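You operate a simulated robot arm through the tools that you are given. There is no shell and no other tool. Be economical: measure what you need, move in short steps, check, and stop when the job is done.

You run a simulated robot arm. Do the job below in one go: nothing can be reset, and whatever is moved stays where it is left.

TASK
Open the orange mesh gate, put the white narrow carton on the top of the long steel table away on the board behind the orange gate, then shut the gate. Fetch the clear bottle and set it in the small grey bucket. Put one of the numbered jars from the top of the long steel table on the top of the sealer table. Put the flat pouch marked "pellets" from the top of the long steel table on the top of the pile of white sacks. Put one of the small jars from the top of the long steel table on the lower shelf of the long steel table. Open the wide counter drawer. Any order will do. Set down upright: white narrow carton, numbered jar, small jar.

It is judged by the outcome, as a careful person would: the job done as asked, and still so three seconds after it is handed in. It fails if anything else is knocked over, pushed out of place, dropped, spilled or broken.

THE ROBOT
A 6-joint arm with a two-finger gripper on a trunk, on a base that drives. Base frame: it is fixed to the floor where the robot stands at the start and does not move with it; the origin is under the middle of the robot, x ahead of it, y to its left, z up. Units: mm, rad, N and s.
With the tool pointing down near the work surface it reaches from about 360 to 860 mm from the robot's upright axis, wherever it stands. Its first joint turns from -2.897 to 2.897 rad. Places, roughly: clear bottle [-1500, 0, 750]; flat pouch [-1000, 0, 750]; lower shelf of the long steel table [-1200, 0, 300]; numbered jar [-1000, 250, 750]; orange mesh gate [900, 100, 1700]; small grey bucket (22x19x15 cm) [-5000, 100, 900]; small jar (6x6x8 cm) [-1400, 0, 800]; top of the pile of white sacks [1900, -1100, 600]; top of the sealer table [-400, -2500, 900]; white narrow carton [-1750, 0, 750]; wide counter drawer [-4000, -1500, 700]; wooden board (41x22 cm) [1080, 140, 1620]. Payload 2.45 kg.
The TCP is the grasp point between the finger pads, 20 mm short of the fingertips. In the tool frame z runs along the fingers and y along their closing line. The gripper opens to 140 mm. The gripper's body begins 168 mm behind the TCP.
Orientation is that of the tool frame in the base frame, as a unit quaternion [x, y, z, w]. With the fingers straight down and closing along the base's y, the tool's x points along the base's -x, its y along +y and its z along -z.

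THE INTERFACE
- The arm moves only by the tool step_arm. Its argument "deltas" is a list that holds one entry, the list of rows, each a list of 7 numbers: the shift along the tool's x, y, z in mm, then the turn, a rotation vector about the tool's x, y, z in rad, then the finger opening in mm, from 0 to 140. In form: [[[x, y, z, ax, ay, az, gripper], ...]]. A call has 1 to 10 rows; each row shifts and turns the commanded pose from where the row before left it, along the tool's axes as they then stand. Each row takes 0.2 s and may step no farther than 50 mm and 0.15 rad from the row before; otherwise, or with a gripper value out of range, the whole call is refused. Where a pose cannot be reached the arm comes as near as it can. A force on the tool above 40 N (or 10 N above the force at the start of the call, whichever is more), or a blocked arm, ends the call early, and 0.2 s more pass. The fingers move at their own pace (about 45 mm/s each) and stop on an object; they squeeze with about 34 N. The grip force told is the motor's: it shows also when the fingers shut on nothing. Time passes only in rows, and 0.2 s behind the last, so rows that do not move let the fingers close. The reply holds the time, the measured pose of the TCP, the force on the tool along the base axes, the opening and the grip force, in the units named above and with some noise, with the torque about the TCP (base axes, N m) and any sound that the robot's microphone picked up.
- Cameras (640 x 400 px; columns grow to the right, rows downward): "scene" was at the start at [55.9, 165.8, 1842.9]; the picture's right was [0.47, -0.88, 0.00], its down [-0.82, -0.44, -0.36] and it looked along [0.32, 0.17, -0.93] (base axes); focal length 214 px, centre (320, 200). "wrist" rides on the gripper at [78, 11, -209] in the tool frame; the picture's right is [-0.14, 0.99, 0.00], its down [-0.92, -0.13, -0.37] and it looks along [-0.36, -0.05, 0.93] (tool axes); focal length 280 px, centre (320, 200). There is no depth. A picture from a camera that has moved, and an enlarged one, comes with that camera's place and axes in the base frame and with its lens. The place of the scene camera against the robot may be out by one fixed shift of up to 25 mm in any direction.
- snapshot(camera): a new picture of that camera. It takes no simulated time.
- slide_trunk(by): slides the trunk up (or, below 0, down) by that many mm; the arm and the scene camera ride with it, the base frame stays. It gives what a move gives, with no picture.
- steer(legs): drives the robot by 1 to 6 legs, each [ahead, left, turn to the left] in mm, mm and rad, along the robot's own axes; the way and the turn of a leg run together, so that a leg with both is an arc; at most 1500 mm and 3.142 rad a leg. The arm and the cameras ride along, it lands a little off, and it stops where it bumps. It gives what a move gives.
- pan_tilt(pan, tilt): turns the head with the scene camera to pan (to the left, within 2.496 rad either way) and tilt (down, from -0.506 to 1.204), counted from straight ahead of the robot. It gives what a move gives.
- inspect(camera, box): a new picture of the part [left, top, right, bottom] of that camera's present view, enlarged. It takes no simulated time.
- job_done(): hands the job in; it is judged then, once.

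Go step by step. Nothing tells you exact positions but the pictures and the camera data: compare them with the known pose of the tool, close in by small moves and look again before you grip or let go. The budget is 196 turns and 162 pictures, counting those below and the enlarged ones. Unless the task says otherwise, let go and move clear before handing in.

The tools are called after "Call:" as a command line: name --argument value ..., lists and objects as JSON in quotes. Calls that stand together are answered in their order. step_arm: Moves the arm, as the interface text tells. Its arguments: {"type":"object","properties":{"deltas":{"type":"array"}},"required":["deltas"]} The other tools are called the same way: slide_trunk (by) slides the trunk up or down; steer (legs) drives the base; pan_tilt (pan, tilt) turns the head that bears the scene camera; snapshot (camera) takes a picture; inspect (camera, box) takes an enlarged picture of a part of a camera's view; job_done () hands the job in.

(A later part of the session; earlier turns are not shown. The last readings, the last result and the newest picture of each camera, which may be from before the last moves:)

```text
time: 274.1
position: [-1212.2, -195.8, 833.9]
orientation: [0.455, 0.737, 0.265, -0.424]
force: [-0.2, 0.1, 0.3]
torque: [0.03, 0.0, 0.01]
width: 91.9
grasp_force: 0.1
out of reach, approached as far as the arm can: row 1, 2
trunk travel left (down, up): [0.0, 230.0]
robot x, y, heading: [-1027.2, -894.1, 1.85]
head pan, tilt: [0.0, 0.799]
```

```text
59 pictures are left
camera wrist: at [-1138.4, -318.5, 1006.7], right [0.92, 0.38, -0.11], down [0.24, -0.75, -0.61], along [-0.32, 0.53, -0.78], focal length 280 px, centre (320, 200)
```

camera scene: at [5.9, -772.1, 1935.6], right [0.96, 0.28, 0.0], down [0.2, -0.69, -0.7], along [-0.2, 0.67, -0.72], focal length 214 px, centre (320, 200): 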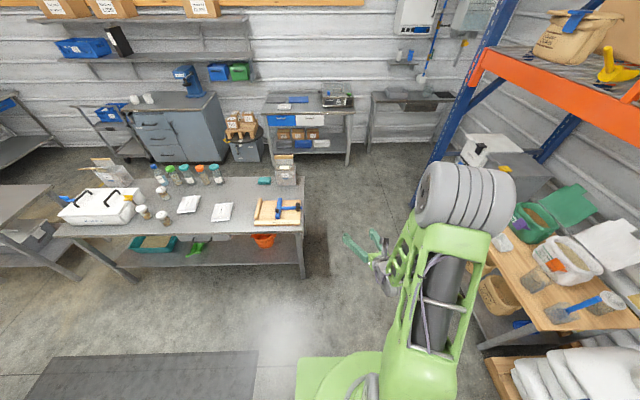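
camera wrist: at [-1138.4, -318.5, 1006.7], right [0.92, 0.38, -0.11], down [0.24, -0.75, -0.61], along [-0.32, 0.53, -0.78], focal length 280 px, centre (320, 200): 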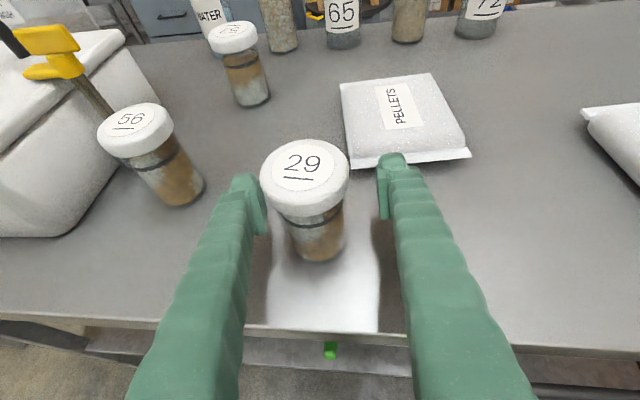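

Call:
step_arm --deltas '[[[0, -6, -8, 0, 0, 0, 92], [0, 0, 0, 0, 0, 0, 20], [0, 0, 0, 0, 0, 0, 20], [0, 0, 0, 0, 0, 0, 20], [0, 0, 0, 0, 0, 0, 20], [0, 0, 0, 0, 0, 0, 20], [0, 0, 0, 0, 0, 0, 20]]]'

Call:
step_arm --deltas '[[[26, 0, -15, 0, 0, 0, 20], [26, 0, -15, 0, 0, 0, 20], [0, 0, -40, 0, 0, 0, 20], [0, 0, -40, 0, 0, 0, 20]]]'

Call:
snapshot --camera "wrist"

```text
time: 275.8
position: [-1212.9, -205.8, 838.3]
orientation: [0.454, 0.738, 0.264, -0.424]
force: [-0.8, 1.5, 1.4]
torque: [0.04, -0.08, 0.02]
width: 57.3
grasp_force: 33.7
trunk travel left (down, up): [0.0, 230.0]
robot x, y, heading: [-1024.9, -897.3, 1.848]
head pan, tilt: [0.0, 0.799]
```

```text
time: 276.8
position: [-1181.7, -269.8, 938.2]
orientation: [0.454, 0.738, 0.264, -0.424]
force: [-0.2, -0.5, -2.7]
torque: [0.06, 0.0, -0.03]
width: 57.3
grasp_force: 34.4
trunk travel left (down, up): [0.0, 230.0]
robot x, y, heading: [-1025.0, -894.7, 1.844]
head pan, tilt: [0.0, 0.799]
```

```text
58 pictures are left
camera wrist: at [-1109.5, -391.0, 1111.2], right [0.92, 0.38, -0.11], down [0.24, -0.75, -0.61], along [-0.32, 0.53, -0.78], focal length 280 px, centre (320, 200)
```

wrist: 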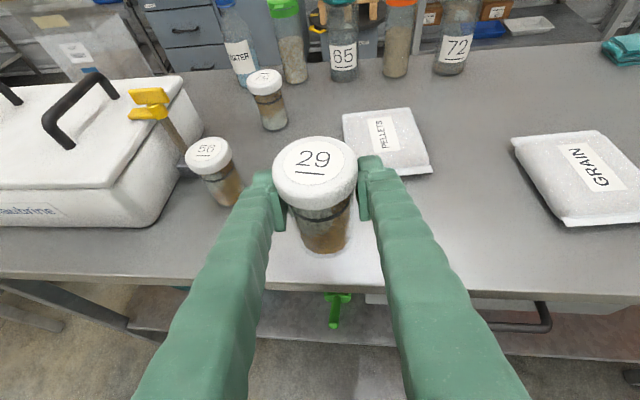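

The small jar is held. I'll shift toward the free part of the lower shelf and try lowering in front of the table.

Call:
steer --legs '[[-142, -340, 0]]'

Call:
step_arm --deltas '[[[-36, 0, 27, 0, 0, 0, 20], [-36, 0, 27, 0, 0, 0, 20], [-36, 0, 27, 0, 0, 0, 20], [-36, 0, 27, 0, 0, 0, 20], [-36, 0, 27, 0, 0, 0, 20], [-36, 0, 27, 0, 0, 0, 20]]]'

Call:
snapshot --camera "wrist"

```text
time: 280.3
position: [-820.6, -311.2, 937.6]
orientation: [0.452, 0.739, 0.263, -0.424]
force: [-0.6, -0.2, -1.8]
torque: [0.01, 0.0, -0.02]
width: 57.1
grasp_force: 33.9
trunk travel left (down, up): [0.0, 230.0]
robot x, y, heading: [-663.9, -942.7, 1.854]
head pan, tilt: [0.0, 0.799]
```

```text
time: 281.7
position: [-833.2, -281.2, 669.9]
orientation: [0.453, 0.739, 0.263, -0.424]
force: [0.6, 0.5, -1.9]
torque: [0.0, -0.02, -0.01]
width: 57.1
grasp_force: 33.8
trunk travel left (down, up): [0.0, 230.0]
robot x, y, heading: [-661.3, -937.8, 1.852]
head pan, tilt: [0.0, 0.799]
```

```text
57 pictures are left
camera wrist: at [-759.1, -403.3, 842.6], right [0.92, 0.39, -0.11], down [0.24, -0.75, -0.61], along [-0.32, 0.53, -0.78], focal length 280 px, centre (320, 200)
```

wrist: 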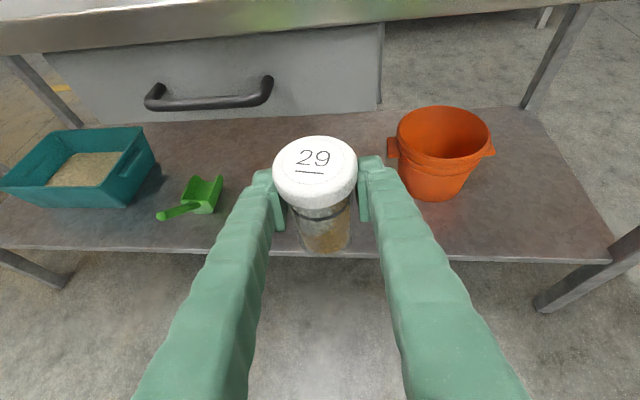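

The shelf is visible, with a free space between scoop and bucket. Lowering further in front of the shelf.

Call:
step_arm --deltas '[[[-38, 0, 22, 0, 0, 0, 20], [-38, 0, 22, 0, 0, 0, 20], [-38, 0, 22, 0, 0, 0, 20], [-38, 0, 22, 0, 0, 0, 20], [-38, 0, 22, 0, 0, 0, 20], [-38, 0, 22, 0, 0, 0, 20]]]'

Call:
snapshot --camera "wrist"

Call:
snapshot --camera "scene"

```text
time: 283.1
position: [-831.2, -281.7, 411.8]
orientation: [0.453, 0.739, 0.263, -0.423]
force: [-0.4, -0.2, -2.6]
torque: [0.02, 0.02, 0.01]
width: 57.1
grasp_force: 34.2
out of reach, approached as far as the arm can: row 6
trunk travel left (down, up): [0.0, 230.0]
robot x, y, heading: [-659.4, -938.6, 1.856]
head pan, tilt: [0.0, 0.799]
```

```text
56 pictures are left
camera wrist: at [-757.7, -402.9, 584.8], right [0.92, 0.39, -0.11], down [0.24, -0.75, -0.61], along [-0.32, 0.53, -0.78], focal length 280 px, centre (320, 200)
```

wrist: 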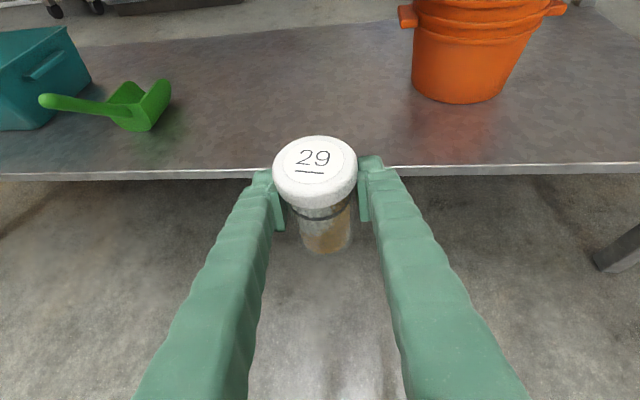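

```text
55 pictures are left
camera scene: at [-824.0, -890.0, 1770.6], right [0.96, 0.28, 0.0], down [0.2, -0.69, -0.7], along [-0.19, 0.67, -0.72], focal length 214 px, centre (320, 200)
```

scene: 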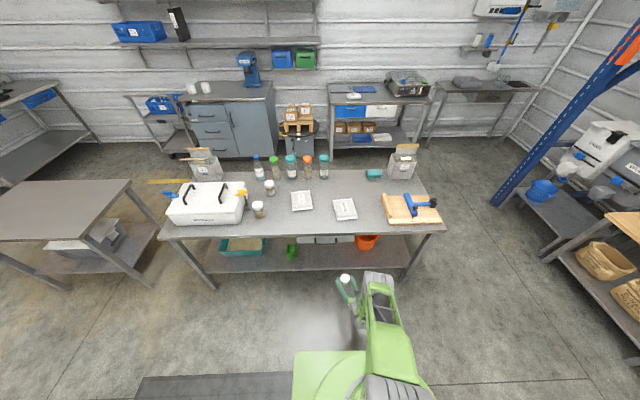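

The shelf is at z≈286. Advancing along the tool axis, which goes forward and down together.

Call:
step_arm --deltas '[[[0, 3, 29, 0, 0, 0, 20], [0, 3, 29, 0, 0, 0, 20], [0, 3, 29, 0, 0, 0, 20], [0, 0, 25, 0, 0, 0, 20]]]'

Call:
snapshot --camera "wrist"

```text
time: 284.1
position: [-865.8, -200.2, 418.4]
orientation: [0.453, 0.74, 0.261, -0.422]
force: [0.9, -0.3, -2.2]
torque: [0.03, -0.01, -0.02]
width: 56.9
grasp_force: 33.8
out of reach, approached as far as the arm can: row 1, 2, 3, 4
trunk travel left (down, up): [0.0, 230.0]
robot x, y, heading: [-661.3, -940.1, 1.854]
head pan, tilt: [0.0, 0.799]
```

```text
54 pictures are left
camera wrist: at [-793.2, -320.9, 592.9], right [0.92, 0.38, -0.11], down [0.24, -0.76, -0.61], along [-0.32, 0.53, -0.79], focal length 280 px, centre (320, 200)
```

wrist: 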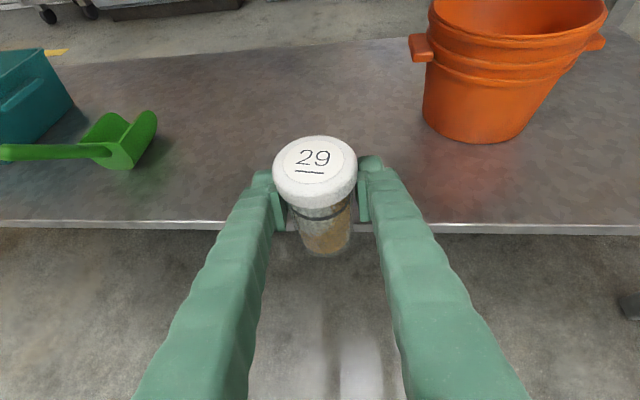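

The arm is at its low limit here. I'll test whether it can go lower with a shorter reach.

Call:
step_arm --deltas '[[[-20, 0, -35, 0, 0, 0, 20], [-20, 0, -35, 0, 0, 0, 20], [-20, 0, -35, 0, 0, 0, 20], [-20, 0, -35, 0, 0, 0, 20], [-30, 0, 17, 0, 0, 0, 20], [-30, 0, 17, 0, 0, 0, 20], [-30, 0, 17, 0, 0, 0, 20]]]'

```text
time: 285.7
position: [-792.0, -334.3, 415.9]
orientation: [0.453, 0.74, 0.262, -0.423]
force: [0.3, 0.0, -2.9]
torque: [-0.01, 0.01, 0.02]
width: 56.9
grasp_force: 33.5
out of reach, approached as far as the arm can: row 5, 6, 7
trunk travel left (down, up): [0.0, 230.0]
robot x, y, heading: [-660.1, -937.8, 1.854]
head pan, tilt: [0.0, 0.799]
```

The floor limit depends on the wrist, so a steeper tool pitch is needed. I'll set the jar back on the table edge and regrip it more steeply.

Call:
step_arm --deltas '[[[41.6, 0, -24, 0, 0, 0, 20], [41.6, 0, -24, 0, 0, 0, 20], [41.6, 0, -24, 0, 0, 0, 20], [41.6, 0, -24, 0, 0, 0, 20], [41.6, 0, -24, 0, 0, 0, 20], [41.6, 0, -24, 0, 0, 0, 20], [41.6, 0, -24, 0, 0, 0, 20], [41.6, 0, -24, 0, 0, 0, 20], [41.6, 0, -24, 0, 0, 0, 20], [41.6, 0, -24, 0, 0, 0, 20]]]'

Call:
step_arm --deltas '[[[22, 0, 35, 0, 0, 0, 20], [22, 0, 35, 0, 0, 0, 20]]]'

Call:
steer --legs '[[0, 180, 0], [120, 0, 0]]'

Call:
snapshot --camera "wrist"

```text
time: 287.9
position: [-795.6, -333.9, 897.7]
orientation: [0.453, 0.739, 0.264, -0.424]
force: [-0.8, -0.5, -3.0]
torque: [-0.01, 0.01, 0.0]
width: 56.8
grasp_force: 34.0
trunk travel left (down, up): [0.0, 230.0]
robot x, y, heading: [-663.0, -939.9, 1.851]
head pan, tilt: [0.0, 0.799]
```

```text
time: 288.5
position: [-833.1, -259.1, 899.4]
orientation: [0.452, 0.74, 0.262, -0.424]
force: [-0.5, 0.2, -2.2]
torque: [-0.03, 0.0, 0.02]
width: 56.8
grasp_force: 33.9
trunk travel left (down, up): [0.0, 230.0]
robot x, y, heading: [-662.3, -938.9, 1.853]
head pan, tilt: [0.0, 0.799]
```

```text
time: 291.5
position: [-1039.2, -194.1, 899.5]
orientation: [0.453, 0.739, 0.263, -0.423]
force: [0.2, 0.0, -2.3]
torque: [-0.01, 0.02, 0.02]
width: 56.3
grasp_force: 33.7
trunk travel left (down, up): [0.0, 230.0]
robot x, y, heading: [-864.3, -871.1, 1.853]
head pan, tilt: [0.0, 0.799]
```

```text
53 pictures are left
camera wrist: at [-965.9, -315.0, 1072.2], right [0.92, 0.39, -0.11], down [0.24, -0.75, -0.61], along [-0.32, 0.53, -0.78], focal length 280 px, centre (320, 200)
```

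wrist: 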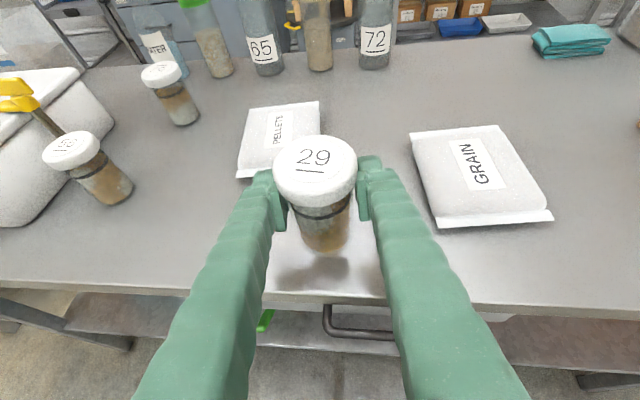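

Call:
step_arm --deltas '[[[0, 0, 30, 0, 0, 0, 20], [-17, 0, 10, 0, 0, 0, 20], [-13, 0, 7.5, 0, 0, 0, 20], [-4.3, 0, 2.5, 0, 0, 0, 20]]]'

```text
time: 292.5
position: [-1050.9, -171.1, 844.0]
orientation: [0.453, 0.739, 0.263, -0.423]
force: [0.6, -0.2, -2.1]
torque: [-0.02, -0.03, 0.02]
width: 55.8
grasp_force: 34.4
trunk travel left (down, up): [0.0, 230.0]
robot x, y, heading: [-865.3, -874.0, 1.856]
head pan, tilt: [0.0, 0.799]
```

Call:
step_arm --deltas '[[[-3.5, 0, 2, 0, 0, 0, 20], [0, 0, 0, 0, 0, 0, 20]]]'

Call:
step_arm --deltas '[[[-2.6, 0, 1.5, 0, 0, 0, 20], [0, 0, 0, 0, 0, 0, 20]]]'

```text
time: 293.1
position: [-1051.4, -171.4, 841.7]
orientation: [0.452, 0.739, 0.263, -0.424]
force: [0.4, 0.1, -2.7]
torque: [0.0, 0.02, 0.02]
width: 55.9
grasp_force: 34.3
trunk travel left (down, up): [0.0, 230.0]
robot x, y, heading: [-866.2, -872.3, 1.852]
head pan, tilt: [0.0, 0.799]
```

```text
time: 293.7
position: [-1051.2, -171.2, 838.6]
orientation: [0.452, 0.739, 0.263, -0.425]
force: [-0.4, -1.3, 3.8]
torque: [0.13, -0.12, 0.01]
width: 56.5
grasp_force: 33.7
trunk travel left (down, up): [0.0, 230.0]
robot x, y, heading: [-863.0, -874.3, 1.856]
head pan, tilt: [0.0, 0.799]
```

Jar back on the table. Release, back off and steepen the tool.

Call:
step_arm --deltas '[[[0, 0, 0, 0, 0, 0, 92], [0, 0, 0, 0, 0, 0, 92], [0, 0, 0, 0, 0, 0, 92], [0, 0, -40, 0, 0, 0, 92], [0, 0, -40, 0, 0, 0, 92], [0, 0, -40, 0, 0, 0, 92], [0, 0, 0, 0, -0.14, 0, 92], [0, 0, 0, 0, -0.14, 0, 92], [0, 0, 0, 0, -0.14, 0, 92], [0, 0, 0, 0, -0.13, 0, 92]]]'

Call:
step_arm --deltas '[[[30, 0, 0, 0, 0, 0, 92], [31, 0, 0, 0, 0, 0, 92]]]'

Call:
snapshot --camera "wrist"

```text
time: 295.9
position: [-1003.9, -262.2, 897.2]
orientation: [0.506, 0.827, 0.13, -0.207]
force: [0.7, 0.0, 0.1]
torque: [-0.03, 0.03, -0.02]
width: 92.3
grasp_force: 0.0
trunk travel left (down, up): [0.0, 230.0]
robot x, y, heading: [-867.7, -873.8, 1.852]
head pan, tilt: [0.0, 0.799]
```

```text
time: 296.5
position: [-1028.6, -215.2, 927.5]
orientation: [0.506, 0.827, 0.131, -0.208]
force: [0.2, -0.1, 0.1]
torque: [0.0, -0.03, 0.04]
width: 91.9
grasp_force: 0.2
trunk travel left (down, up): [0.0, 230.0]
robot x, y, heading: [-869.1, -875.4, 1.858]
head pan, tilt: [0.0, 0.799]
```

```text
52 pictures are left
camera wrist: at [-1006.0, -238.0, 1148.4], right [0.94, 0.34, -0.06], down [0.33, -0.94, -0.11], along [-0.09, 0.09, -0.99], focal length 280 px, centre (320, 200)
```

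wrist: 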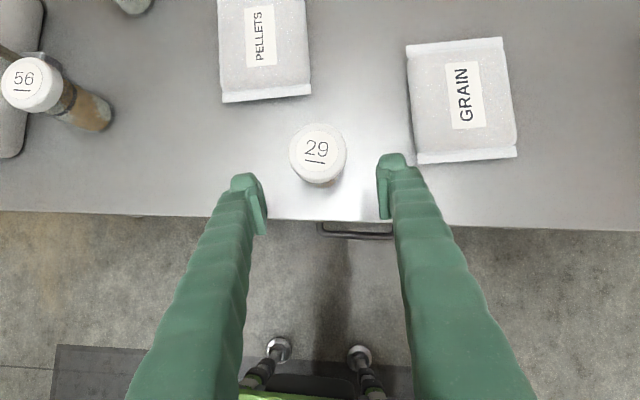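

Call:
step_arm --deltas '[[[0, 0, 34, 0, 0, 0, 92], [0, 0, 33, 0, 0, 0, 92], [2, 0, 31, 0, 0, 0, 92], [0, 0, 0, 0, 0, 0, 20], [0, 0, 0, 0, 0, 0, 20], [0, 0, 0, 0, 0, 0, 20], [0, 0, 0, 0, 0, 0, 20], [0, 0, 0, 0, 0, 0, 20]]]'

Call:
step_arm --deltas '[[[12, 0, -25, 0, 0, 0, 20], [12, 0, -25, 0, 0, 0, 20], [-10, 0, -40, 0, 0, 0, 20], [-20, 0, -35, 0, 0, 0, 20], [-20, 0, -35, 0, 0, 0, 20]]]'

Call:
snapshot --camera "wrist"

```text
time: 298.3
position: [-1050.5, -170.9, 841.1]
orientation: [0.507, 0.827, 0.131, -0.207]
force: [-1.4, 1.2, 1.1]
torque: [0.05, -0.02, 0.01]
width: 60.6
grasp_force: 33.6
trunk travel left (down, up): [0.0, 230.0]
robot x, y, heading: [-865.9, -871.7, 1.848]
head pan, tilt: [0.0, 0.799]
```

```text
time: 299.5
position: [-1006.5, -263.0, 969.6]
orientation: [0.506, 0.826, 0.13, -0.209]
force: [0.0, -0.1, -1.7]
torque: [-0.03, 0.0, 0.02]
width: 60.2
grasp_force: 34.4
trunk travel left (down, up): [0.0, 230.0]
robot x, y, heading: [-866.3, -868.5, 1.853]
head pan, tilt: [0.0, 0.799]
```

```text
51 pictures are left
camera wrist: at [-983.5, -284.3, 1191.8], right [0.94, 0.34, -0.06], down [0.33, -0.94, -0.11], along [-0.1, 0.09, -0.99], focal length 280 px, centre (320, 200)
```

wrist: 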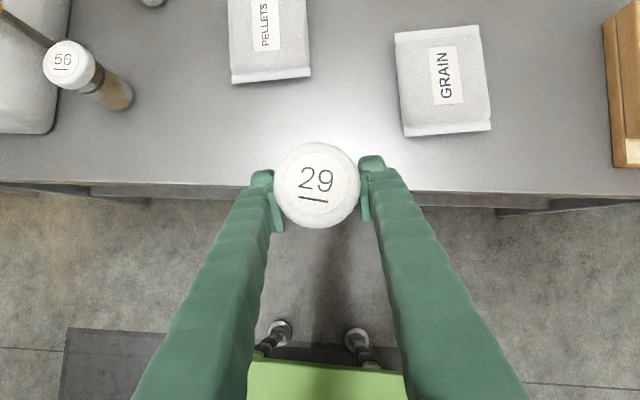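

Steep grip achieved. Back out, align and lower in front of the shelf again.

Call:
steer --legs '[[-90, -132, 0]]'

Call:
step_arm --deltas '[[[-21.4, 0, 39.6, 0, 0, 0, 20], [-21.4, 0, 39.6, 0, 0, 0, 20], [-21.4, 0, 39.6, 0, 0, 0, 20], [-21.4, 0, 39.6, 0, 0, 0, 20], [-21.4, 0, 39.6, 0, 0, 0, 20], [-21.4, 0, 39.6, 0, 0, 0, 20], [-21.4, 0, 39.6, 0, 0, 0, 20], [-21.4, 0, 39.6, 0, 0, 0, 20], [-21.4, 0, 39.6, 0, 0, 0, 20], [-21.4, 0, 39.6, 0, 0, 0, 20]]]'

Call:
step_arm --deltas '[[[-19, 0, 35.2, 0, 0, 0, 20], [-19, 0, 35.2, 0, 0, 0, 20], [-19, 0, 35.2, 0, 0, 0, 20], [-19, 0, 35.2, 0, 0, 0, 20]]]'

Call:
snapshot --camera "wrist"

```text
time: 301.4
position: [-853.7, -310.4, 969.3]
orientation: [0.506, 0.827, 0.13, -0.208]
force: [0.2, -0.8, -1.9]
torque: [0.01, 0.02, 0.02]
width: 60.1
grasp_force: 34.2
trunk travel left (down, up): [0.0, 230.0]
robot x, y, heading: [-713.0, -923.0, 1.851]
head pan, tilt: [0.0, 0.799]
```

```text
time: 303.6
position: [-852.0, -308.4, 519.7]
orientation: [0.507, 0.827, 0.13, -0.208]
force: [-0.2, -0.3, -2.1]
torque: [-0.04, -0.01, 0.01]
width: 59.8
grasp_force: 34.0
trunk travel left (down, up): [0.0, 230.0]
robot x, y, heading: [-714.8, -924.7, 1.852]
head pan, tilt: [0.0, 0.799]
```

```text
time: 304.6
position: [-850.8, -307.3, 360.2]
orientation: [0.507, 0.827, 0.132, -0.206]
force: [-0.1, 0.6, -1.7]
torque: [-0.01, 0.0, -0.01]
width: 59.7
grasp_force: 33.7
trunk travel left (down, up): [0.0, 230.0]
robot x, y, heading: [-715.9, -916.8, 1.853]
head pan, tilt: [0.0, 0.799]
```

```text
50 pictures are left
camera wrist: at [-827.6, -331.0, 581.2], right [0.94, 0.34, -0.06], down [0.33, -0.94, -0.11], along [-0.1, 0.09, -0.99], focal length 280 px, centre (320, 200)
```

wrist: 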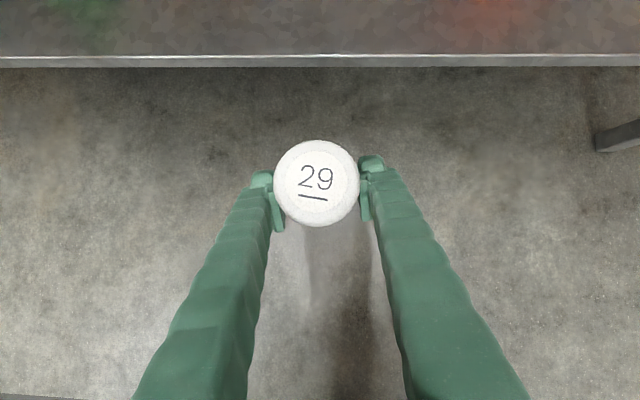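

Low enough now. I'll shift right to avoid the drawer above and slide in over the shelf.

Call:
steer --legs '[[0, -79, 0], [130, 0, 0]]'

Call:
snapshot --camera "scene"

Call:
snapshot --camera "wrist"

```text
time: 306.8
position: [-810.1, -162.9, 359.5]
orientation: [0.507, 0.826, 0.131, -0.207]
force: [0.4, 0.4, -1.6]
torque: [0.0, -0.01, -0.03]
width: 59.5
grasp_force: 34.0
trunk travel left (down, up): [0.0, 230.0]
robot x, y, heading: [-675.1, -779.4, 1.85]
head pan, tilt: [0.0, 0.799]
```

```text
49 pictures are left
camera scene: at [-836.9, -728.5, 1770.6], right [0.96, 0.28, 0.0], down [0.2, -0.69, -0.7], along [-0.19, 0.67, -0.72], focal length 214 px, centre (320, 200)
```

scene: 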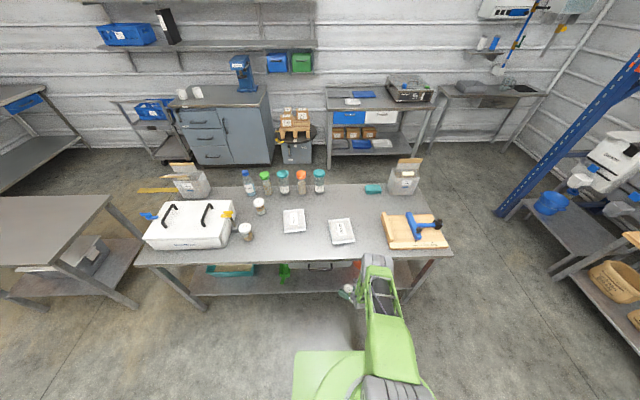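

```text
48 pictures are left
camera wrist: at [-787.2, -185.5, 581.6], right [0.94, 0.34, -0.06], down [0.33, -0.94, -0.11], along [-0.1, 0.09, -0.99], focal length 280 px, centre (320, 200)
```

wrist: 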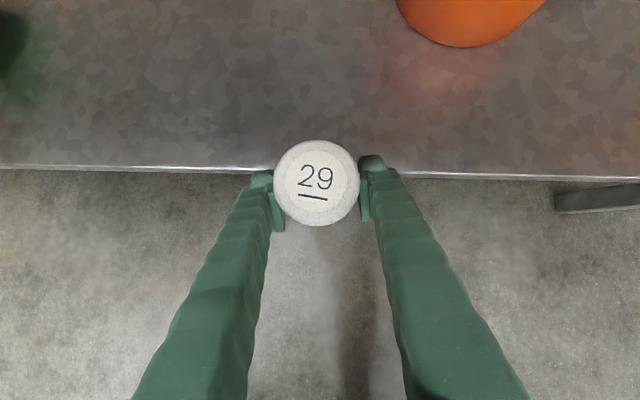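

The forearm is close to the table edge. I'll zoom in to judge the clearance before moving further.

Call:
inspect --camera "scene" --box '[310, 230, 450, 320]'

```text
4.44 times, centred on (380, 275) of scene
camera zoom: at [-836.9, -728.5, 1770.6], right [0.96, 0.28, 0.0], down [0.2, -0.69, -0.7], along [-0.19, 0.67, -0.72], focal length 953 px, centre (53, -133)
```

zoom: 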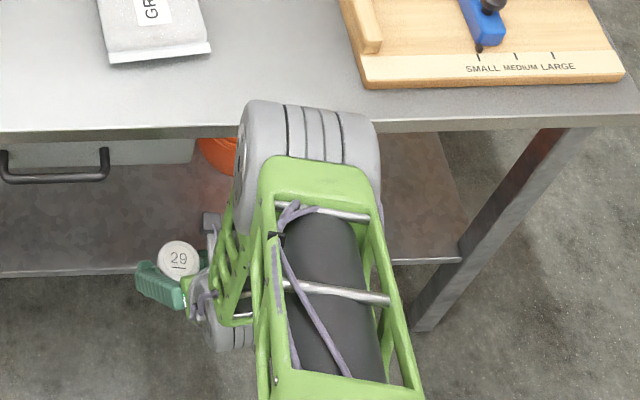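

I can't tell the depth of the elbow, so I'll creep forward; the base stops if it bumps.

Call:
steer --legs '[[30, 0, 0]]'

Call:
steer --legs '[[30, 0, 0]]'

Call:
inspect --camera "scene" --box '[310, 230, 450, 320]'

```text
time: 307.6
position: [-818.1, -132.4, 360.8]
orientation: [0.507, 0.826, 0.132, -0.209]
force: [0.0, -2.8, -2.3]
torque: [-0.12, -0.01, -0.03]
width: 60.4
grasp_force: 34.2
trunk travel left (down, up): [0.0, 230.0]
robot x, y, heading: [-681.5, -745.8, 1.85]
head pan, tilt: [0.0, 0.799]
```

```text
time: 308.5
position: [-827.0, -102.9, 361.9]
orientation: [0.507, 0.826, 0.132, -0.209]
force: [0.8, -0.6, -2.9]
torque: [0.03, 0.01, -0.02]
width: 60.5
grasp_force: 33.7
trunk travel left (down, up): [0.0, 230.0]
robot x, y, heading: [-688.9, -717.2, 1.85]
head pan, tilt: [0.0, 0.799]
```

```text
4.44 times, centred on (380, 275) of scene
camera zoom: at [-853.6, -670.6, 1770.5], right [0.96, 0.28, 0.0], down [0.2, -0.69, -0.7], along [-0.19, 0.67, -0.72], focal length 953 px, centre (53, -133)
```

zoom: 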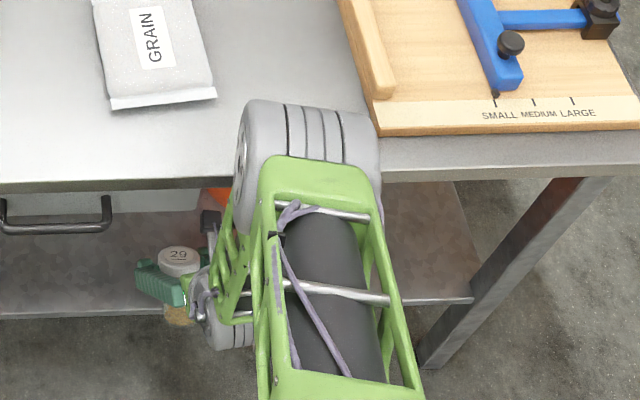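

Clear so far; the elbow passes above the table. 45 mm more.

Call:
steer --legs '[[45, 0, 0]]'

Call:
snapshot --camera "wrist"

```text
time: 309.4
position: [-839.6, -58.2, 362.0]
orientation: [0.506, 0.826, 0.133, -0.209]
force: [-0.1, 0.2, -2.1]
torque: [0.03, 0.03, 0.01]
width: 60.8
grasp_force: 34.4
trunk travel left (down, up): [0.0, 230.0]
robot x, y, heading: [-701.7, -675.6, 1.851]
head pan, tilt: [0.0, 0.799]
```

```text
45 pictures are left
camera wrist: at [-816.6, -82.6, 582.9], right [0.94, 0.34, -0.06], down [0.33, -0.94, -0.12], along [-0.1, 0.09, -0.99], focal length 280 px, centre (320, 200)
```

wrist: 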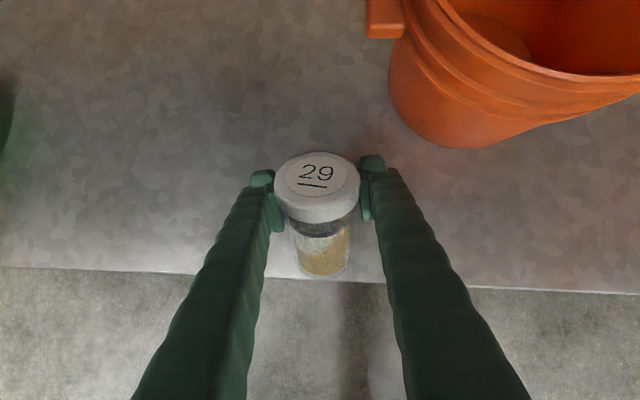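

The shelf lip is higher than I thought (z≈310), and it tilted the jar in the grip. I'll back out, lift, and re-seat the jar upright on the table top.

Call:
step_arm --deltas '[[[19, 0, -35, 0, 0, 0, 20]]]'

Call:
steer --legs '[[-260, 0, 0]]'

Call:
step_arm --deltas '[[[22, 0, -42, 0, 0, 0, 20], [22, 0, -42, 0, 0, 0, 20], [22, 0, -42, 0, 0, 0, 20], [22, 0, -42, 0, 0, 0, 20], [22, 0, -42, 0, 0, 0, 20], [22, 0, -42, 0, 0, 0, 20], [22, 0, -42, 0, 0, 0, 20], [22, 0, -42, 0, 0, 0, 20], [22, 0, -42, 0, 0, 0, 20], [22, 0, -42, 0, 0, 0, 20]]]'

Call:
step_arm --deltas '[[[22, 0, -42, 0, 0, 0, 20], [22, 0, -42, 0, 0, 0, 20], [0, 0, 0, 0, 0.14, 0, 20], [0, 0, 0, 0, 0.14, 0, 20], [0, 0, 0, 0, 0.14, 0, 20]]]'

Call:
snapshot --camera "wrist"

Call:
inspect --camera "scene" --box '[290, 200, 430, 300]'

```text
time: 309.8
position: [-841.1, -59.5, 401.9]
orientation: [0.507, 0.826, 0.132, -0.21]
force: [0.4, -0.1, -1.9]
torque: [0.05, 0.02, -0.02]
width: 60.5
grasp_force: 33.9
trunk travel left (down, up): [0.0, 230.0]
robot x, y, heading: [-700.8, -676.7, 1.849]
head pan, tilt: [0.0, 0.799]
```

```text
time: 311.6
position: [-768.9, -307.9, 401.9]
orientation: [0.506, 0.826, 0.133, -0.209]
force: [0.1, 0.1, -1.5]
torque: [0.07, 0.02, 0.02]
width: 60.7
grasp_force: 33.7
trunk travel left (down, up): [0.0, 230.0]
robot x, y, heading: [-628.4, -924.6, 1.854]
head pan, tilt: [0.0, 0.799]
```

```text
time: 313.8
position: [-766.4, -316.7, 875.2]
orientation: [0.506, 0.826, 0.132, -0.209]
force: [0.2, 0.1, -2.6]
torque: [0.08, 0.0, 0.0]
width: 60.3
grasp_force: 34.3
trunk travel left (down, up): [0.0, 230.0]
robot x, y, heading: [-631.6, -927.9, 1.851]
head pan, tilt: [0.0, 0.799]
```

```text
time: 315.0
position: [-772.9, -324.7, 967.1]
orientation: [0.475, 0.78, 0.203, -0.353]
force: [-0.2, -0.5, -1.8]
torque: [0.06, 0.01, 0.01]
width: 59.9
grasp_force: 34.3
out of reach, approached as far as the arm can: row 3
trunk travel left (down, up): [0.0, 230.0]
robot x, y, heading: [-630.5, -922.3, 1.852]
head pan, tilt: [0.0, 0.799]
```

```text
44 pictures are left
camera wrist: at [-712.8, -409.4, 1165.4], right [0.92, 0.38, -0.12], down [0.29, -0.85, -0.44], along [-0.27, 0.37, -0.89], focal length 280 px, centre (320, 200)
```

wrist: 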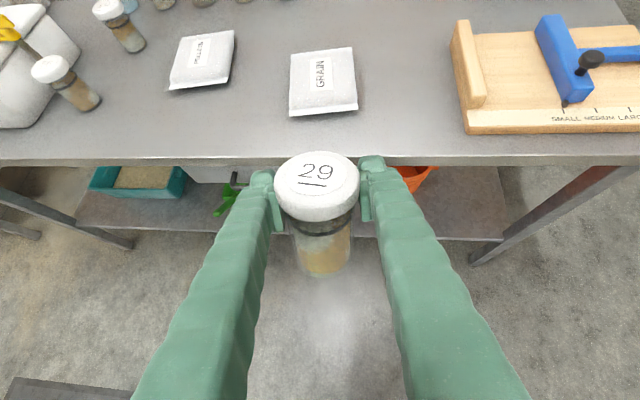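

```text
4.00 times, centred on (360, 250) of scene
camera zoom: at [-794.1, -876.0, 1770.6], right [0.96, 0.28, 0.0], down [0.2, -0.69, -0.7], along [-0.19, 0.67, -0.72], focal length 858 px, centre (160, 0)
```

zoom: 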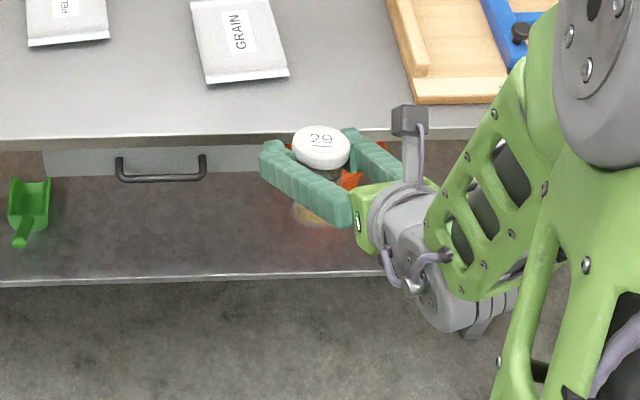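

Call:
step_arm --deltas '[[[5, 0, 20, 0, 0.12, 0, 20], [8, 0, 25, 0, 0.12, 0, 20], [15, 0, 33, 0, 0, 0, 20], [15, 0, 33, 0, 0, 0, 20]]]'

Call:
steer --legs '[[0, 224, 0]]'

Call:
snapshot --camera "wrist"

```text
time: 316.0
position: [-829.0, -222.3, 946.4]
orientation: [0.448, 0.732, 0.259, -0.444]
force: [-0.4, 0.2, -1.5]
torque: [0.04, 0.03, -0.01]
width: 60.1
grasp_force: 33.9
trunk travel left (down, up): [0.0, 230.0]
robot x, y, heading: [-629.8, -927.7, 1.852]
head pan, tilt: [0.0, 0.799]
```

```text
time: 318.6
position: [-1047.4, -284.9, 947.3]
orientation: [0.448, 0.731, 0.26, -0.443]
force: [-0.5, 0.2, -1.8]
torque: [0.05, -0.03, 0.02]
width: 59.6
grasp_force: 33.9
trunk travel left (down, up): [0.0, 230.0]
robot x, y, heading: [-847.9, -985.2, 1.85]
head pan, tilt: [0.0, 0.799]
```

```text
42 pictures are left
camera wrist: at [-966.8, -409.6, 1113.8], right [0.91, 0.4, -0.14], down [0.23, -0.74, -0.64], along [-0.36, 0.54, -0.76], focal length 280 px, centre (320, 200)
```

wrist: 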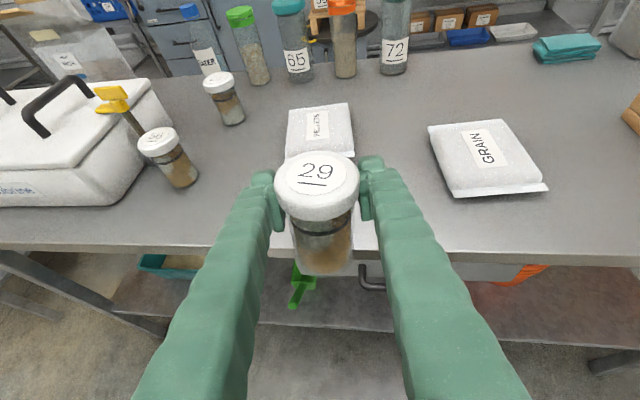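

Call:
steer --legs '[[112, -30, 0]]'

Call:
step_arm --deltas '[[[-35, 0, 19, 0, 0, 0, 20], [-35, 0, 19, 0, 0, 0, 20], [-13, 0, 7, 0, 0, 0, 20], [-4.4, 0, 2.4, 0, 0, 0, 20]]]'

Call:
snapshot --camera "wrist"

```text
time: 319.9
position: [-1050.4, -171.3, 946.2]
orientation: [0.449, 0.731, 0.259, -0.443]
force: [-0.3, 0.8, -1.9]
torque: [0.01, 0.06, 0.05]
width: 59.8
grasp_force: 33.7
trunk travel left (down, up): [0.0, 230.0]
robot x, y, heading: [-853.1, -874.9, 1.854]
head pan, tilt: [0.0, 0.799]
```

```text
time: 320.9
position: [-1052.6, -173.1, 847.8]
orientation: [0.447, 0.732, 0.258, -0.445]
force: [-0.7, -0.6, -0.1]
torque: [0.04, 0.03, 0.0]
width: 59.5
grasp_force: 34.1
trunk travel left (down, up): [0.0, 230.0]
robot x, y, heading: [-855.8, -874.4, 1.857]
head pan, tilt: [0.0, 0.799]
```

```text
41 pictures are left
camera wrist: at [-971.6, -296.2, 1013.9], right [0.9, 0.4, -0.14], down [0.23, -0.74, -0.64], along [-0.36, 0.54, -0.76], focal length 280 px, centre (320, 200)
```

wrist: 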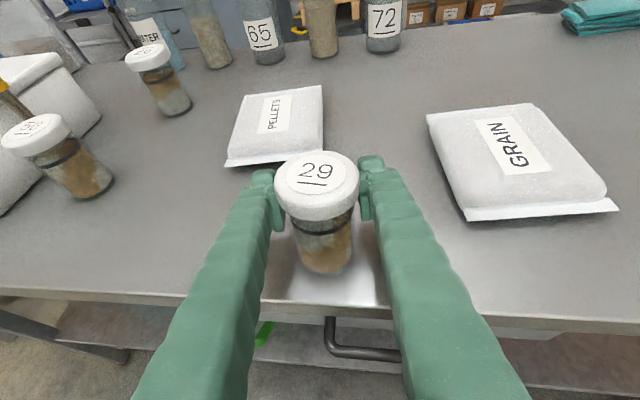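

The jar stands on the table again. Release, back off, and regrip with an intermediate pitch of about 0.85.

Call:
step_arm --deltas '[[[0, 0, 0, 0, 0, 0, 92], [0, 0, 0, 0, 0, 0, 92], [0, 0, 0, 0, 0, 0, 92], [0, 0, -40, 0, 0, 0, 92], [0, 0, -40, 0, 0, 0, 92], [0, 0, -40, 0, 0, 0, 92], [0, 0, 0, 0, -0.12, 0, 92], [0, 0, 0, 0, -0.12, 0, 92], [0, 0, 0, 0, -0.12, 0, 92], [43, 0, 11, 0, 0, 0, 92]]]'

Call:
snapshot --camera "wrist"

```text
time: 323.1
position: [-1020.9, -229.6, 923.5]
orientation: [0.488, 0.799, 0.174, -0.305]
force: [-0.4, -0.4, 0.3]
torque: [0.0, 0.02, -0.02]
width: 91.9
grasp_force: 0.0
trunk travel left (down, up): [0.0, 230.0]
robot x, y, heading: [-850.5, -874.3, 1.855]
head pan, tilt: [0.0, 0.799]
```

```text
40 pictures are left
camera wrist: at [-970.3, -292.5, 1132.3], right [0.92, 0.37, -0.11], down [0.32, -0.89, -0.33], along [-0.22, 0.27, -0.94], focal length 280 px, centre (320, 200)
```

wrist: 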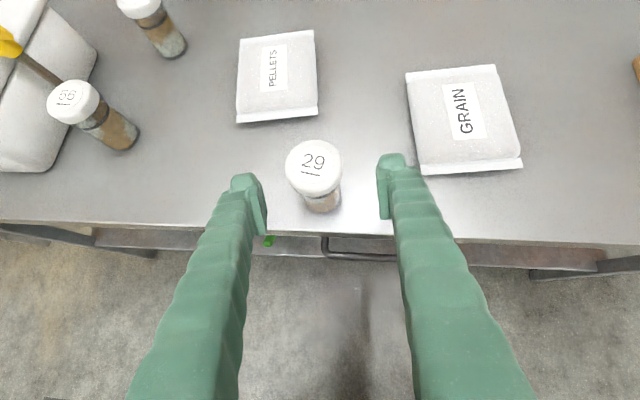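

Call:
step_arm --deltas '[[[-5, -2, 30, 0, 0, 0, 92], [-5, -2, 30, 0, 0, 0, 92], [-2, 0, 30, 0, 0, 0, 92], [0, 0, 0, 0, 0, 0, 20], [0, 0, 0, 0, 0, 0, 20], [0, 0, 0, 0, 0, 0, 20], [0, 0, 0, 0, 0, 0, 20], [0, 0, 0, 0, 0, 0, 20]]]'

Call:
step_arm --deltas '[[[20, 0, -22, 0, 0, 0, 20], [20, 0, -22, 0, 0, 0, 20], [-15, 0, -45, 0, 0, 0, 20], [-20, 0, -40, 0, 0, 0, 20], [-20, 0, -40, 0, 0, 0, 20]]]'

Call:
snapshot --camera "wrist"

```text
time: 324.9
position: [-1051.0, -187.4, 846.6]
orientation: [0.487, 0.8, 0.174, -0.306]
force: [-0.9, 0.0, -0.4]
torque: [-0.02, 0.03, 0.01]
width: 58.9
grasp_force: 34.1
trunk travel left (down, up): [0.0, 230.0]
robot x, y, heading: [-850.5, -875.5, 1.854]
head pan, tilt: [0.0, 0.799]
```

```text
time: 326.1
position: [-989.6, -297.2, 966.2]
orientation: [0.488, 0.799, 0.175, -0.306]
force: [-0.1, 0.5, -0.8]
torque: [-0.05, 0.01, -0.02]
width: 58.9
grasp_force: 34.4
trunk travel left (down, up): [0.0, 230.0]
robot x, y, heading: [-849.9, -873.8, 1.854]
head pan, tilt: [0.0, 0.799]
```

```text
39 pictures are left
camera wrist: at [-939.3, -360.2, 1174.8], right [0.92, 0.37, -0.11], down [0.32, -0.89, -0.33], along [-0.22, 0.27, -0.94], focal length 280 px, centre (320, 200)
```

wrist: 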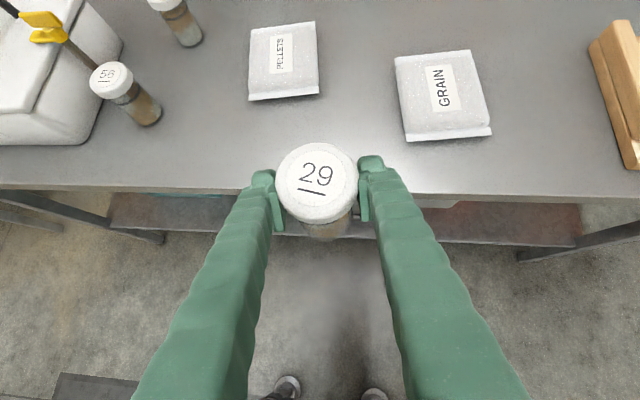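

Call:
steer --legs '[[-70, -210, 0]]'

Call:
step_arm --deltas '[[[-29.7, 0, 33.8, 0, 0, 0, 20], [-29.7, 0, 33.8, 0, 0, 0, 20], [-29.7, 0, 33.8, 0, 0, 0, 20], [-29.7, 0, 33.8, 0, 0, 0, 20], [-29.7, 0, 33.8, 0, 0, 0, 20], [-29.7, 0, 33.8, 0, 0, 0, 20], [-29.7, 0, 33.8, 0, 0, 0, 20], [-29.7, 0, 33.8, 0, 0, 0, 20], [-29.7, 0, 33.8, 0, 0, 0, 20], [-29.7, 0, 33.8, 0, 0, 0, 20]]]'

Call:
step_arm --deltas '[[[-29.7, 0, 33.8, 0, 0, 0, 20], [-29.7, 0, 33.8, 0, 0, 0, 20], [-18, 0, 20.5, 0, 0, 0, 20]]]'

Call:
steer --legs '[[120, 0, 0]]'

Call:
snapshot --camera "wrist"

```text
time: 328.5
position: [-767.6, -303.9, 964.8]
orientation: [0.488, 0.799, 0.174, -0.306]
force: [0.0, 0.3, -2.7]
torque: [-0.02, -0.01, 0.01]
width: 59.0
grasp_force: 33.9
trunk travel left (down, up): [0.0, 230.0]
robot x, y, heading: [-629.9, -882.7, 1.857]
head pan, tilt: [0.0, 0.799]
```

```text
time: 330.7
position: [-774.1, -308.6, 515.5]
orientation: [0.486, 0.8, 0.175, -0.306]
force: [1.1, 0.0, -2.6]
torque: [-0.02, 0.0, -0.01]
width: 58.6
grasp_force: 33.5
trunk travel left (down, up): [0.0, 230.0]
robot x, y, heading: [-632.3, -879.4, 1.859]
head pan, tilt: [0.0, 0.799]
```

```text
time: 331.5
position: [-776.2, -310.6, 398.9]
orientation: [0.487, 0.799, 0.175, -0.305]
force: [0.0, -0.1, -3.5]
torque: [-0.03, 0.03, -0.03]
width: 58.5
grasp_force: 33.9
trunk travel left (down, up): [0.0, 230.0]
robot x, y, heading: [-631.5, -879.9, 1.849]
head pan, tilt: [0.0, 0.799]
```

```text
time: 332.8
position: [-809.5, -195.5, 398.5]
orientation: [0.487, 0.799, 0.174, -0.306]
force: [0.1, 0.6, -1.7]
torque: [-0.01, 0.01, -0.03]
width: 58.6
grasp_force: 33.9
trunk travel left (down, up): [0.0, 230.0]
robot x, y, heading: [-661.6, -770.5, 1.851]
head pan, tilt: [0.0, 0.799]
```

```text
38 pictures are left
camera wrist: at [-759.1, -258.3, 607.4], right [0.92, 0.37, -0.11], down [0.32, -0.89, -0.33], along [-0.22, 0.27, -0.94], focal length 280 px, centre (320, 200)
```

wrist: 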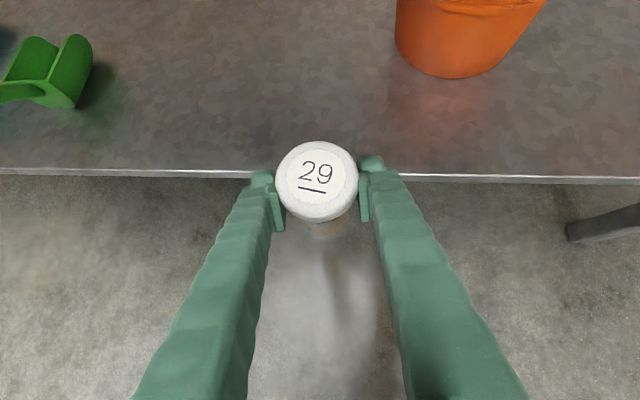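

Call:
steer --legs '[[70, 0, 0]]'

Call:
steer --legs '[[60, 0, 0]]'

Call:
snapshot --camera "wrist"

```text
time: 333.8
position: [-828.0, -129.2, 398.9]
orientation: [0.487, 0.8, 0.174, -0.305]
force: [-0.3, -0.4, -2.7]
torque: [0.0, -0.03, -0.03]
width: 58.3
grasp_force: 33.7
trunk travel left (down, up): [0.0, 230.0]
robot x, y, heading: [-678.1, -702.7, 1.855]
head pan, tilt: [0.0, 0.799]
```

```text
time: 334.8
position: [-846.6, -71.3, 399.3]
orientation: [0.487, 0.8, 0.174, -0.306]
force: [-0.6, -0.1, -1.9]
torque: [0.01, 0.02, 0.0]
width: 58.4
grasp_force: 34.2
trunk travel left (down, up): [0.0, 230.0]
robot x, y, heading: [-699.7, -642.2, 1.86]
head pan, tilt: [0.0, 0.799]
```

```text
37 pictures are left
camera wrist: at [-795.4, -134.2, 607.3], right [0.92, 0.37, -0.11], down [0.32, -0.89, -0.33], along [-0.22, 0.27, -0.94], focal length 280 px, centre (320, 200)
```

wrist: 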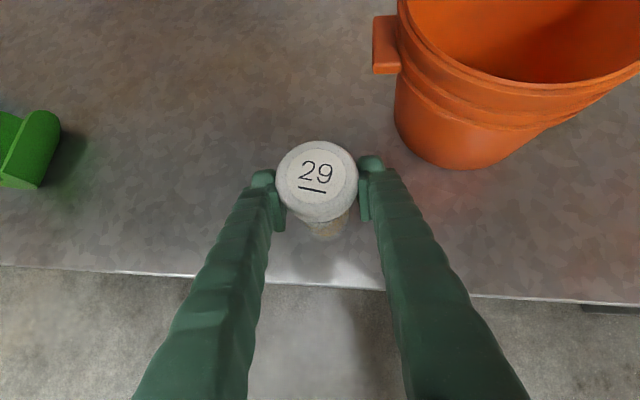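

The jar is well over the shelf. Lowering.

Call:
step_arm --deltas '[[[-8, 0, 9, 0, 0, 0, 20], [-6.6, 0, 7.5, 0, 0, 0, 20], [-2, 0, 2.3, 0, 0, 0, 20]]]'

Call:
step_arm --deltas '[[[-2.6, 0, 3, 0, 0, 0, 20], [0, 0, 0, 0, 0, 0, 20]]]'

Call:
step_arm --deltas '[[[-2.6, 0, 3, 0, 0, 0, 20], [0, 0, 0, 0, 0, 0, 20]]]'

```text
time: 335.6
position: [-845.6, -71.8, 373.0]
orientation: [0.488, 0.8, 0.174, -0.305]
force: [-0.8, -0.1, -2.3]
torque: [-0.03, -0.01, -0.02]
width: 57.7
grasp_force: 33.7
trunk travel left (down, up): [0.0, 230.0]
robot x, y, heading: [-702.9, -638.8, 1.854]
head pan, tilt: [0.0, 0.799]
```

```text
time: 336.2
position: [-846.3, -71.7, 369.4]
orientation: [0.488, 0.799, 0.174, -0.305]
force: [0.3, -0.8, -2.9]
torque: [-0.01, 0.0, 0.02]
width: 57.8
grasp_force: 34.1
trunk travel left (down, up): [0.0, 230.0]
robot x, y, heading: [-697.6, -642.0, 1.857]
head pan, tilt: [0.0, 0.799]
```

```text
time: 336.8
position: [-846.5, -71.1, 367.1]
orientation: [0.487, 0.799, 0.176, -0.307]
force: [-1.1, -6.3, 24.4]
torque: [0.13, -0.39, -0.06]
width: 57.9
grasp_force: 34.1
trunk travel left (down, up): [0.0, 230.0]
robot x, y, heading: [-700.0, -640.5, 1.857]
head pan, tilt: [0.0, 0.799]
```

Contact at z≈367. Release, withdraw and check.

Call:
step_arm --deltas '[[[1.5, 0, -1.7, 0, 0, 0, 58], [0, 0, 0, 0, 0, 0, 65], [0, 0, 0, 0, 0, 0, 92], [0, 0, 0, 0, 0, 0, 92], [0, 0, 0, 0, 0, 0, 92], [0, 0, -20, 0, 0, 0, 92], [0, 0, -25, 0, 0, 0, 92]]]'

Call:
steer --legs '[[-250, 0, 0]]'

Call:
snapshot --camera "wrist"

```text
time: 338.4
position: [-831.4, -97.6, 401.1]
orientation: [0.487, 0.799, 0.175, -0.305]
force: [-0.1, 0.3, -0.3]
torque: [0.01, 0.01, -0.04]
width: 91.8
grasp_force: 0.0
trunk travel left (down, up): [0.0, 230.0]
robot x, y, heading: [-698.2, -640.7, 1.856]
head pan, tilt: [0.0, 0.799]
```

```text
time: 340.2
position: [-762.9, -338.7, 401.8]
orientation: [0.487, 0.799, 0.174, -0.306]
force: [1.2, 0.3, 0.2]
torque: [0.03, 0.03, -0.03]
width: 91.9
grasp_force: 0.1
trunk travel left (down, up): [0.0, 230.0]
robot x, y, heading: [-628.1, -880.9, 1.853]
head pan, tilt: [0.0, 0.799]
```

```text
36 pictures are left
camera wrist: at [-711.6, -401.1, 609.5], right [0.92, 0.37, -0.11], down [0.32, -0.89, -0.33], along [-0.22, 0.27, -0.94], focal length 280 px, centre (320, 200)
```

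wrist: 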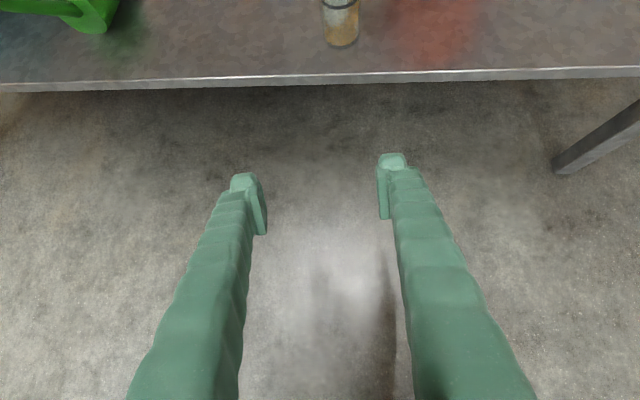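

The small jar stands upright on the lower shelf. Next is the PELLETS pouch, about 120×160 mm, centred near (−1187, −31). I'll raise the arm and point the tool nearly straight down.

Call:
step_arm --deltas '[[[32, 0, -37, 0, 0, 0, 92], [32, 0, -37, 0, 0, 0, 92], [32, 0, -37, 0, 0, 0, 92], [32, 0, -37, 0, 0, 0, 92], [32, 0, -37, 0, 0, 0, 92], [32, 0, -37, 0, 0, 0, 92], [32, 0, -37, 0, 0, 0, 92], [32, 0, -37, 0, 0, 0, 92], [32, 0, -37, 0, 0, 0, 92], [32, 0, -37, 0, 0, 0, 92]]]'

Call:
step_arm --deltas '[[[25, 0, -30, 0, 0, 0, 138], [25, 0, -20, 0, -0.14, 0, 138], [25, 0, -20, 0, -0.14, 0, 138], [20, 0, -10, 0, -0.14, 0, 138], [20, 0, 0, 0, -0.14, 0, 138], [20, 0, 0, 0, -0.1, 0, 138]]]'

Call:
steer --legs '[[0, 280, 0]]'

```text
time: 342.4
position: [-751.7, -330.4, 888.2]
orientation: [0.487, 0.8, 0.173, -0.305]
force: [0.2, 0.5, 0.2]
torque: [0.02, 0.01, 0.0]
width: 92.0
grasp_force: 0.0
out of reach, approached as far as the arm can: row 10
trunk travel left (down, up): [0.0, 230.0]
robot x, y, heading: [-630.1, -883.2, 1.856]
head pan, tilt: [0.0, 0.799]
```

```text
time: 343.8
position: [-792.7, -274.8, 1001.9]
orientation: [0.507, 0.856, 0.021, -0.099]
force: [0.4, -0.2, 0.1]
torque: [-0.04, 0.05, 0.03]
width: 137.8
grasp_force: 0.1
out of reach, approached as far as the arm can: row 1, 3, 4
trunk travel left (down, up): [0.0, 230.0]
robot x, y, heading: [-630.2, -884.4, 1.852]
head pan, tilt: [0.0, 0.799]
```

```text
time: 346.8
position: [-1060.1, -352.4, 1002.5]
orientation: [0.505, 0.857, 0.023, -0.099]
force: [0.0, -0.9, -0.1]
torque: [-0.01, 0.02, 0.04]
width: 138.2
grasp_force: 0.2
trunk travel left (down, up): [0.0, 230.0]
robot x, y, heading: [-892.1, -958.0, 1.858]
head pan, tilt: [0.0, 0.799]
```

Call:
steer --legs '[[300, 31, 0]]'

Call:
step_arm --deltas '[[[44, 0, 5, 0, 0, 0.09, 138], [0, 0, 40, 0, 0, 0, 138]]]'

Call:
snapshot --camera "wrist"

```text
time: 348.9
position: [-1171.6, -75.3, 1002.9]
orientation: [0.507, 0.856, 0.023, -0.1]
force: [-0.8, 0.8, -0.5]
torque: [-0.02, -0.01, -0.02]
width: 137.8
grasp_force: 0.1
trunk travel left (down, up): [0.0, 230.0]
robot x, y, heading: [-1009.4, -679.8, 1.858]
head pan, tilt: [0.0, 0.799]
```

```text
time: 349.5
position: [-1198.8, -30.5, 966.1]
orientation: [0.544, 0.833, 0.018, -0.099]
force: [-0.6, 0.3, -0.2]
torque: [-0.02, 0.0, -0.02]
width: 137.9
grasp_force: 0.2
trunk travel left (down, up): [0.0, 230.0]
robot x, y, heading: [-1005.0, -683.8, 1.855]
head pan, tilt: [0.0, 0.799]
```

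```text
35 pictures are left
camera wrist: at [-1187.6, 16.1, 1185.6], right [0.96, 0.28, -0.1], down [0.29, -0.94, 0.2], along [-0.04, -0.22, -0.97], focal length 280 px, centre (320, 200)
```

wrist: 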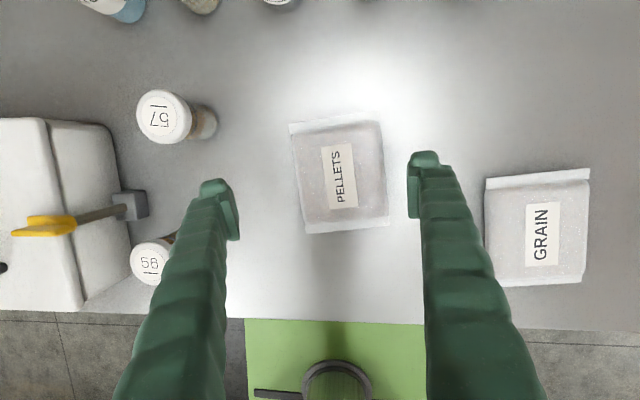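

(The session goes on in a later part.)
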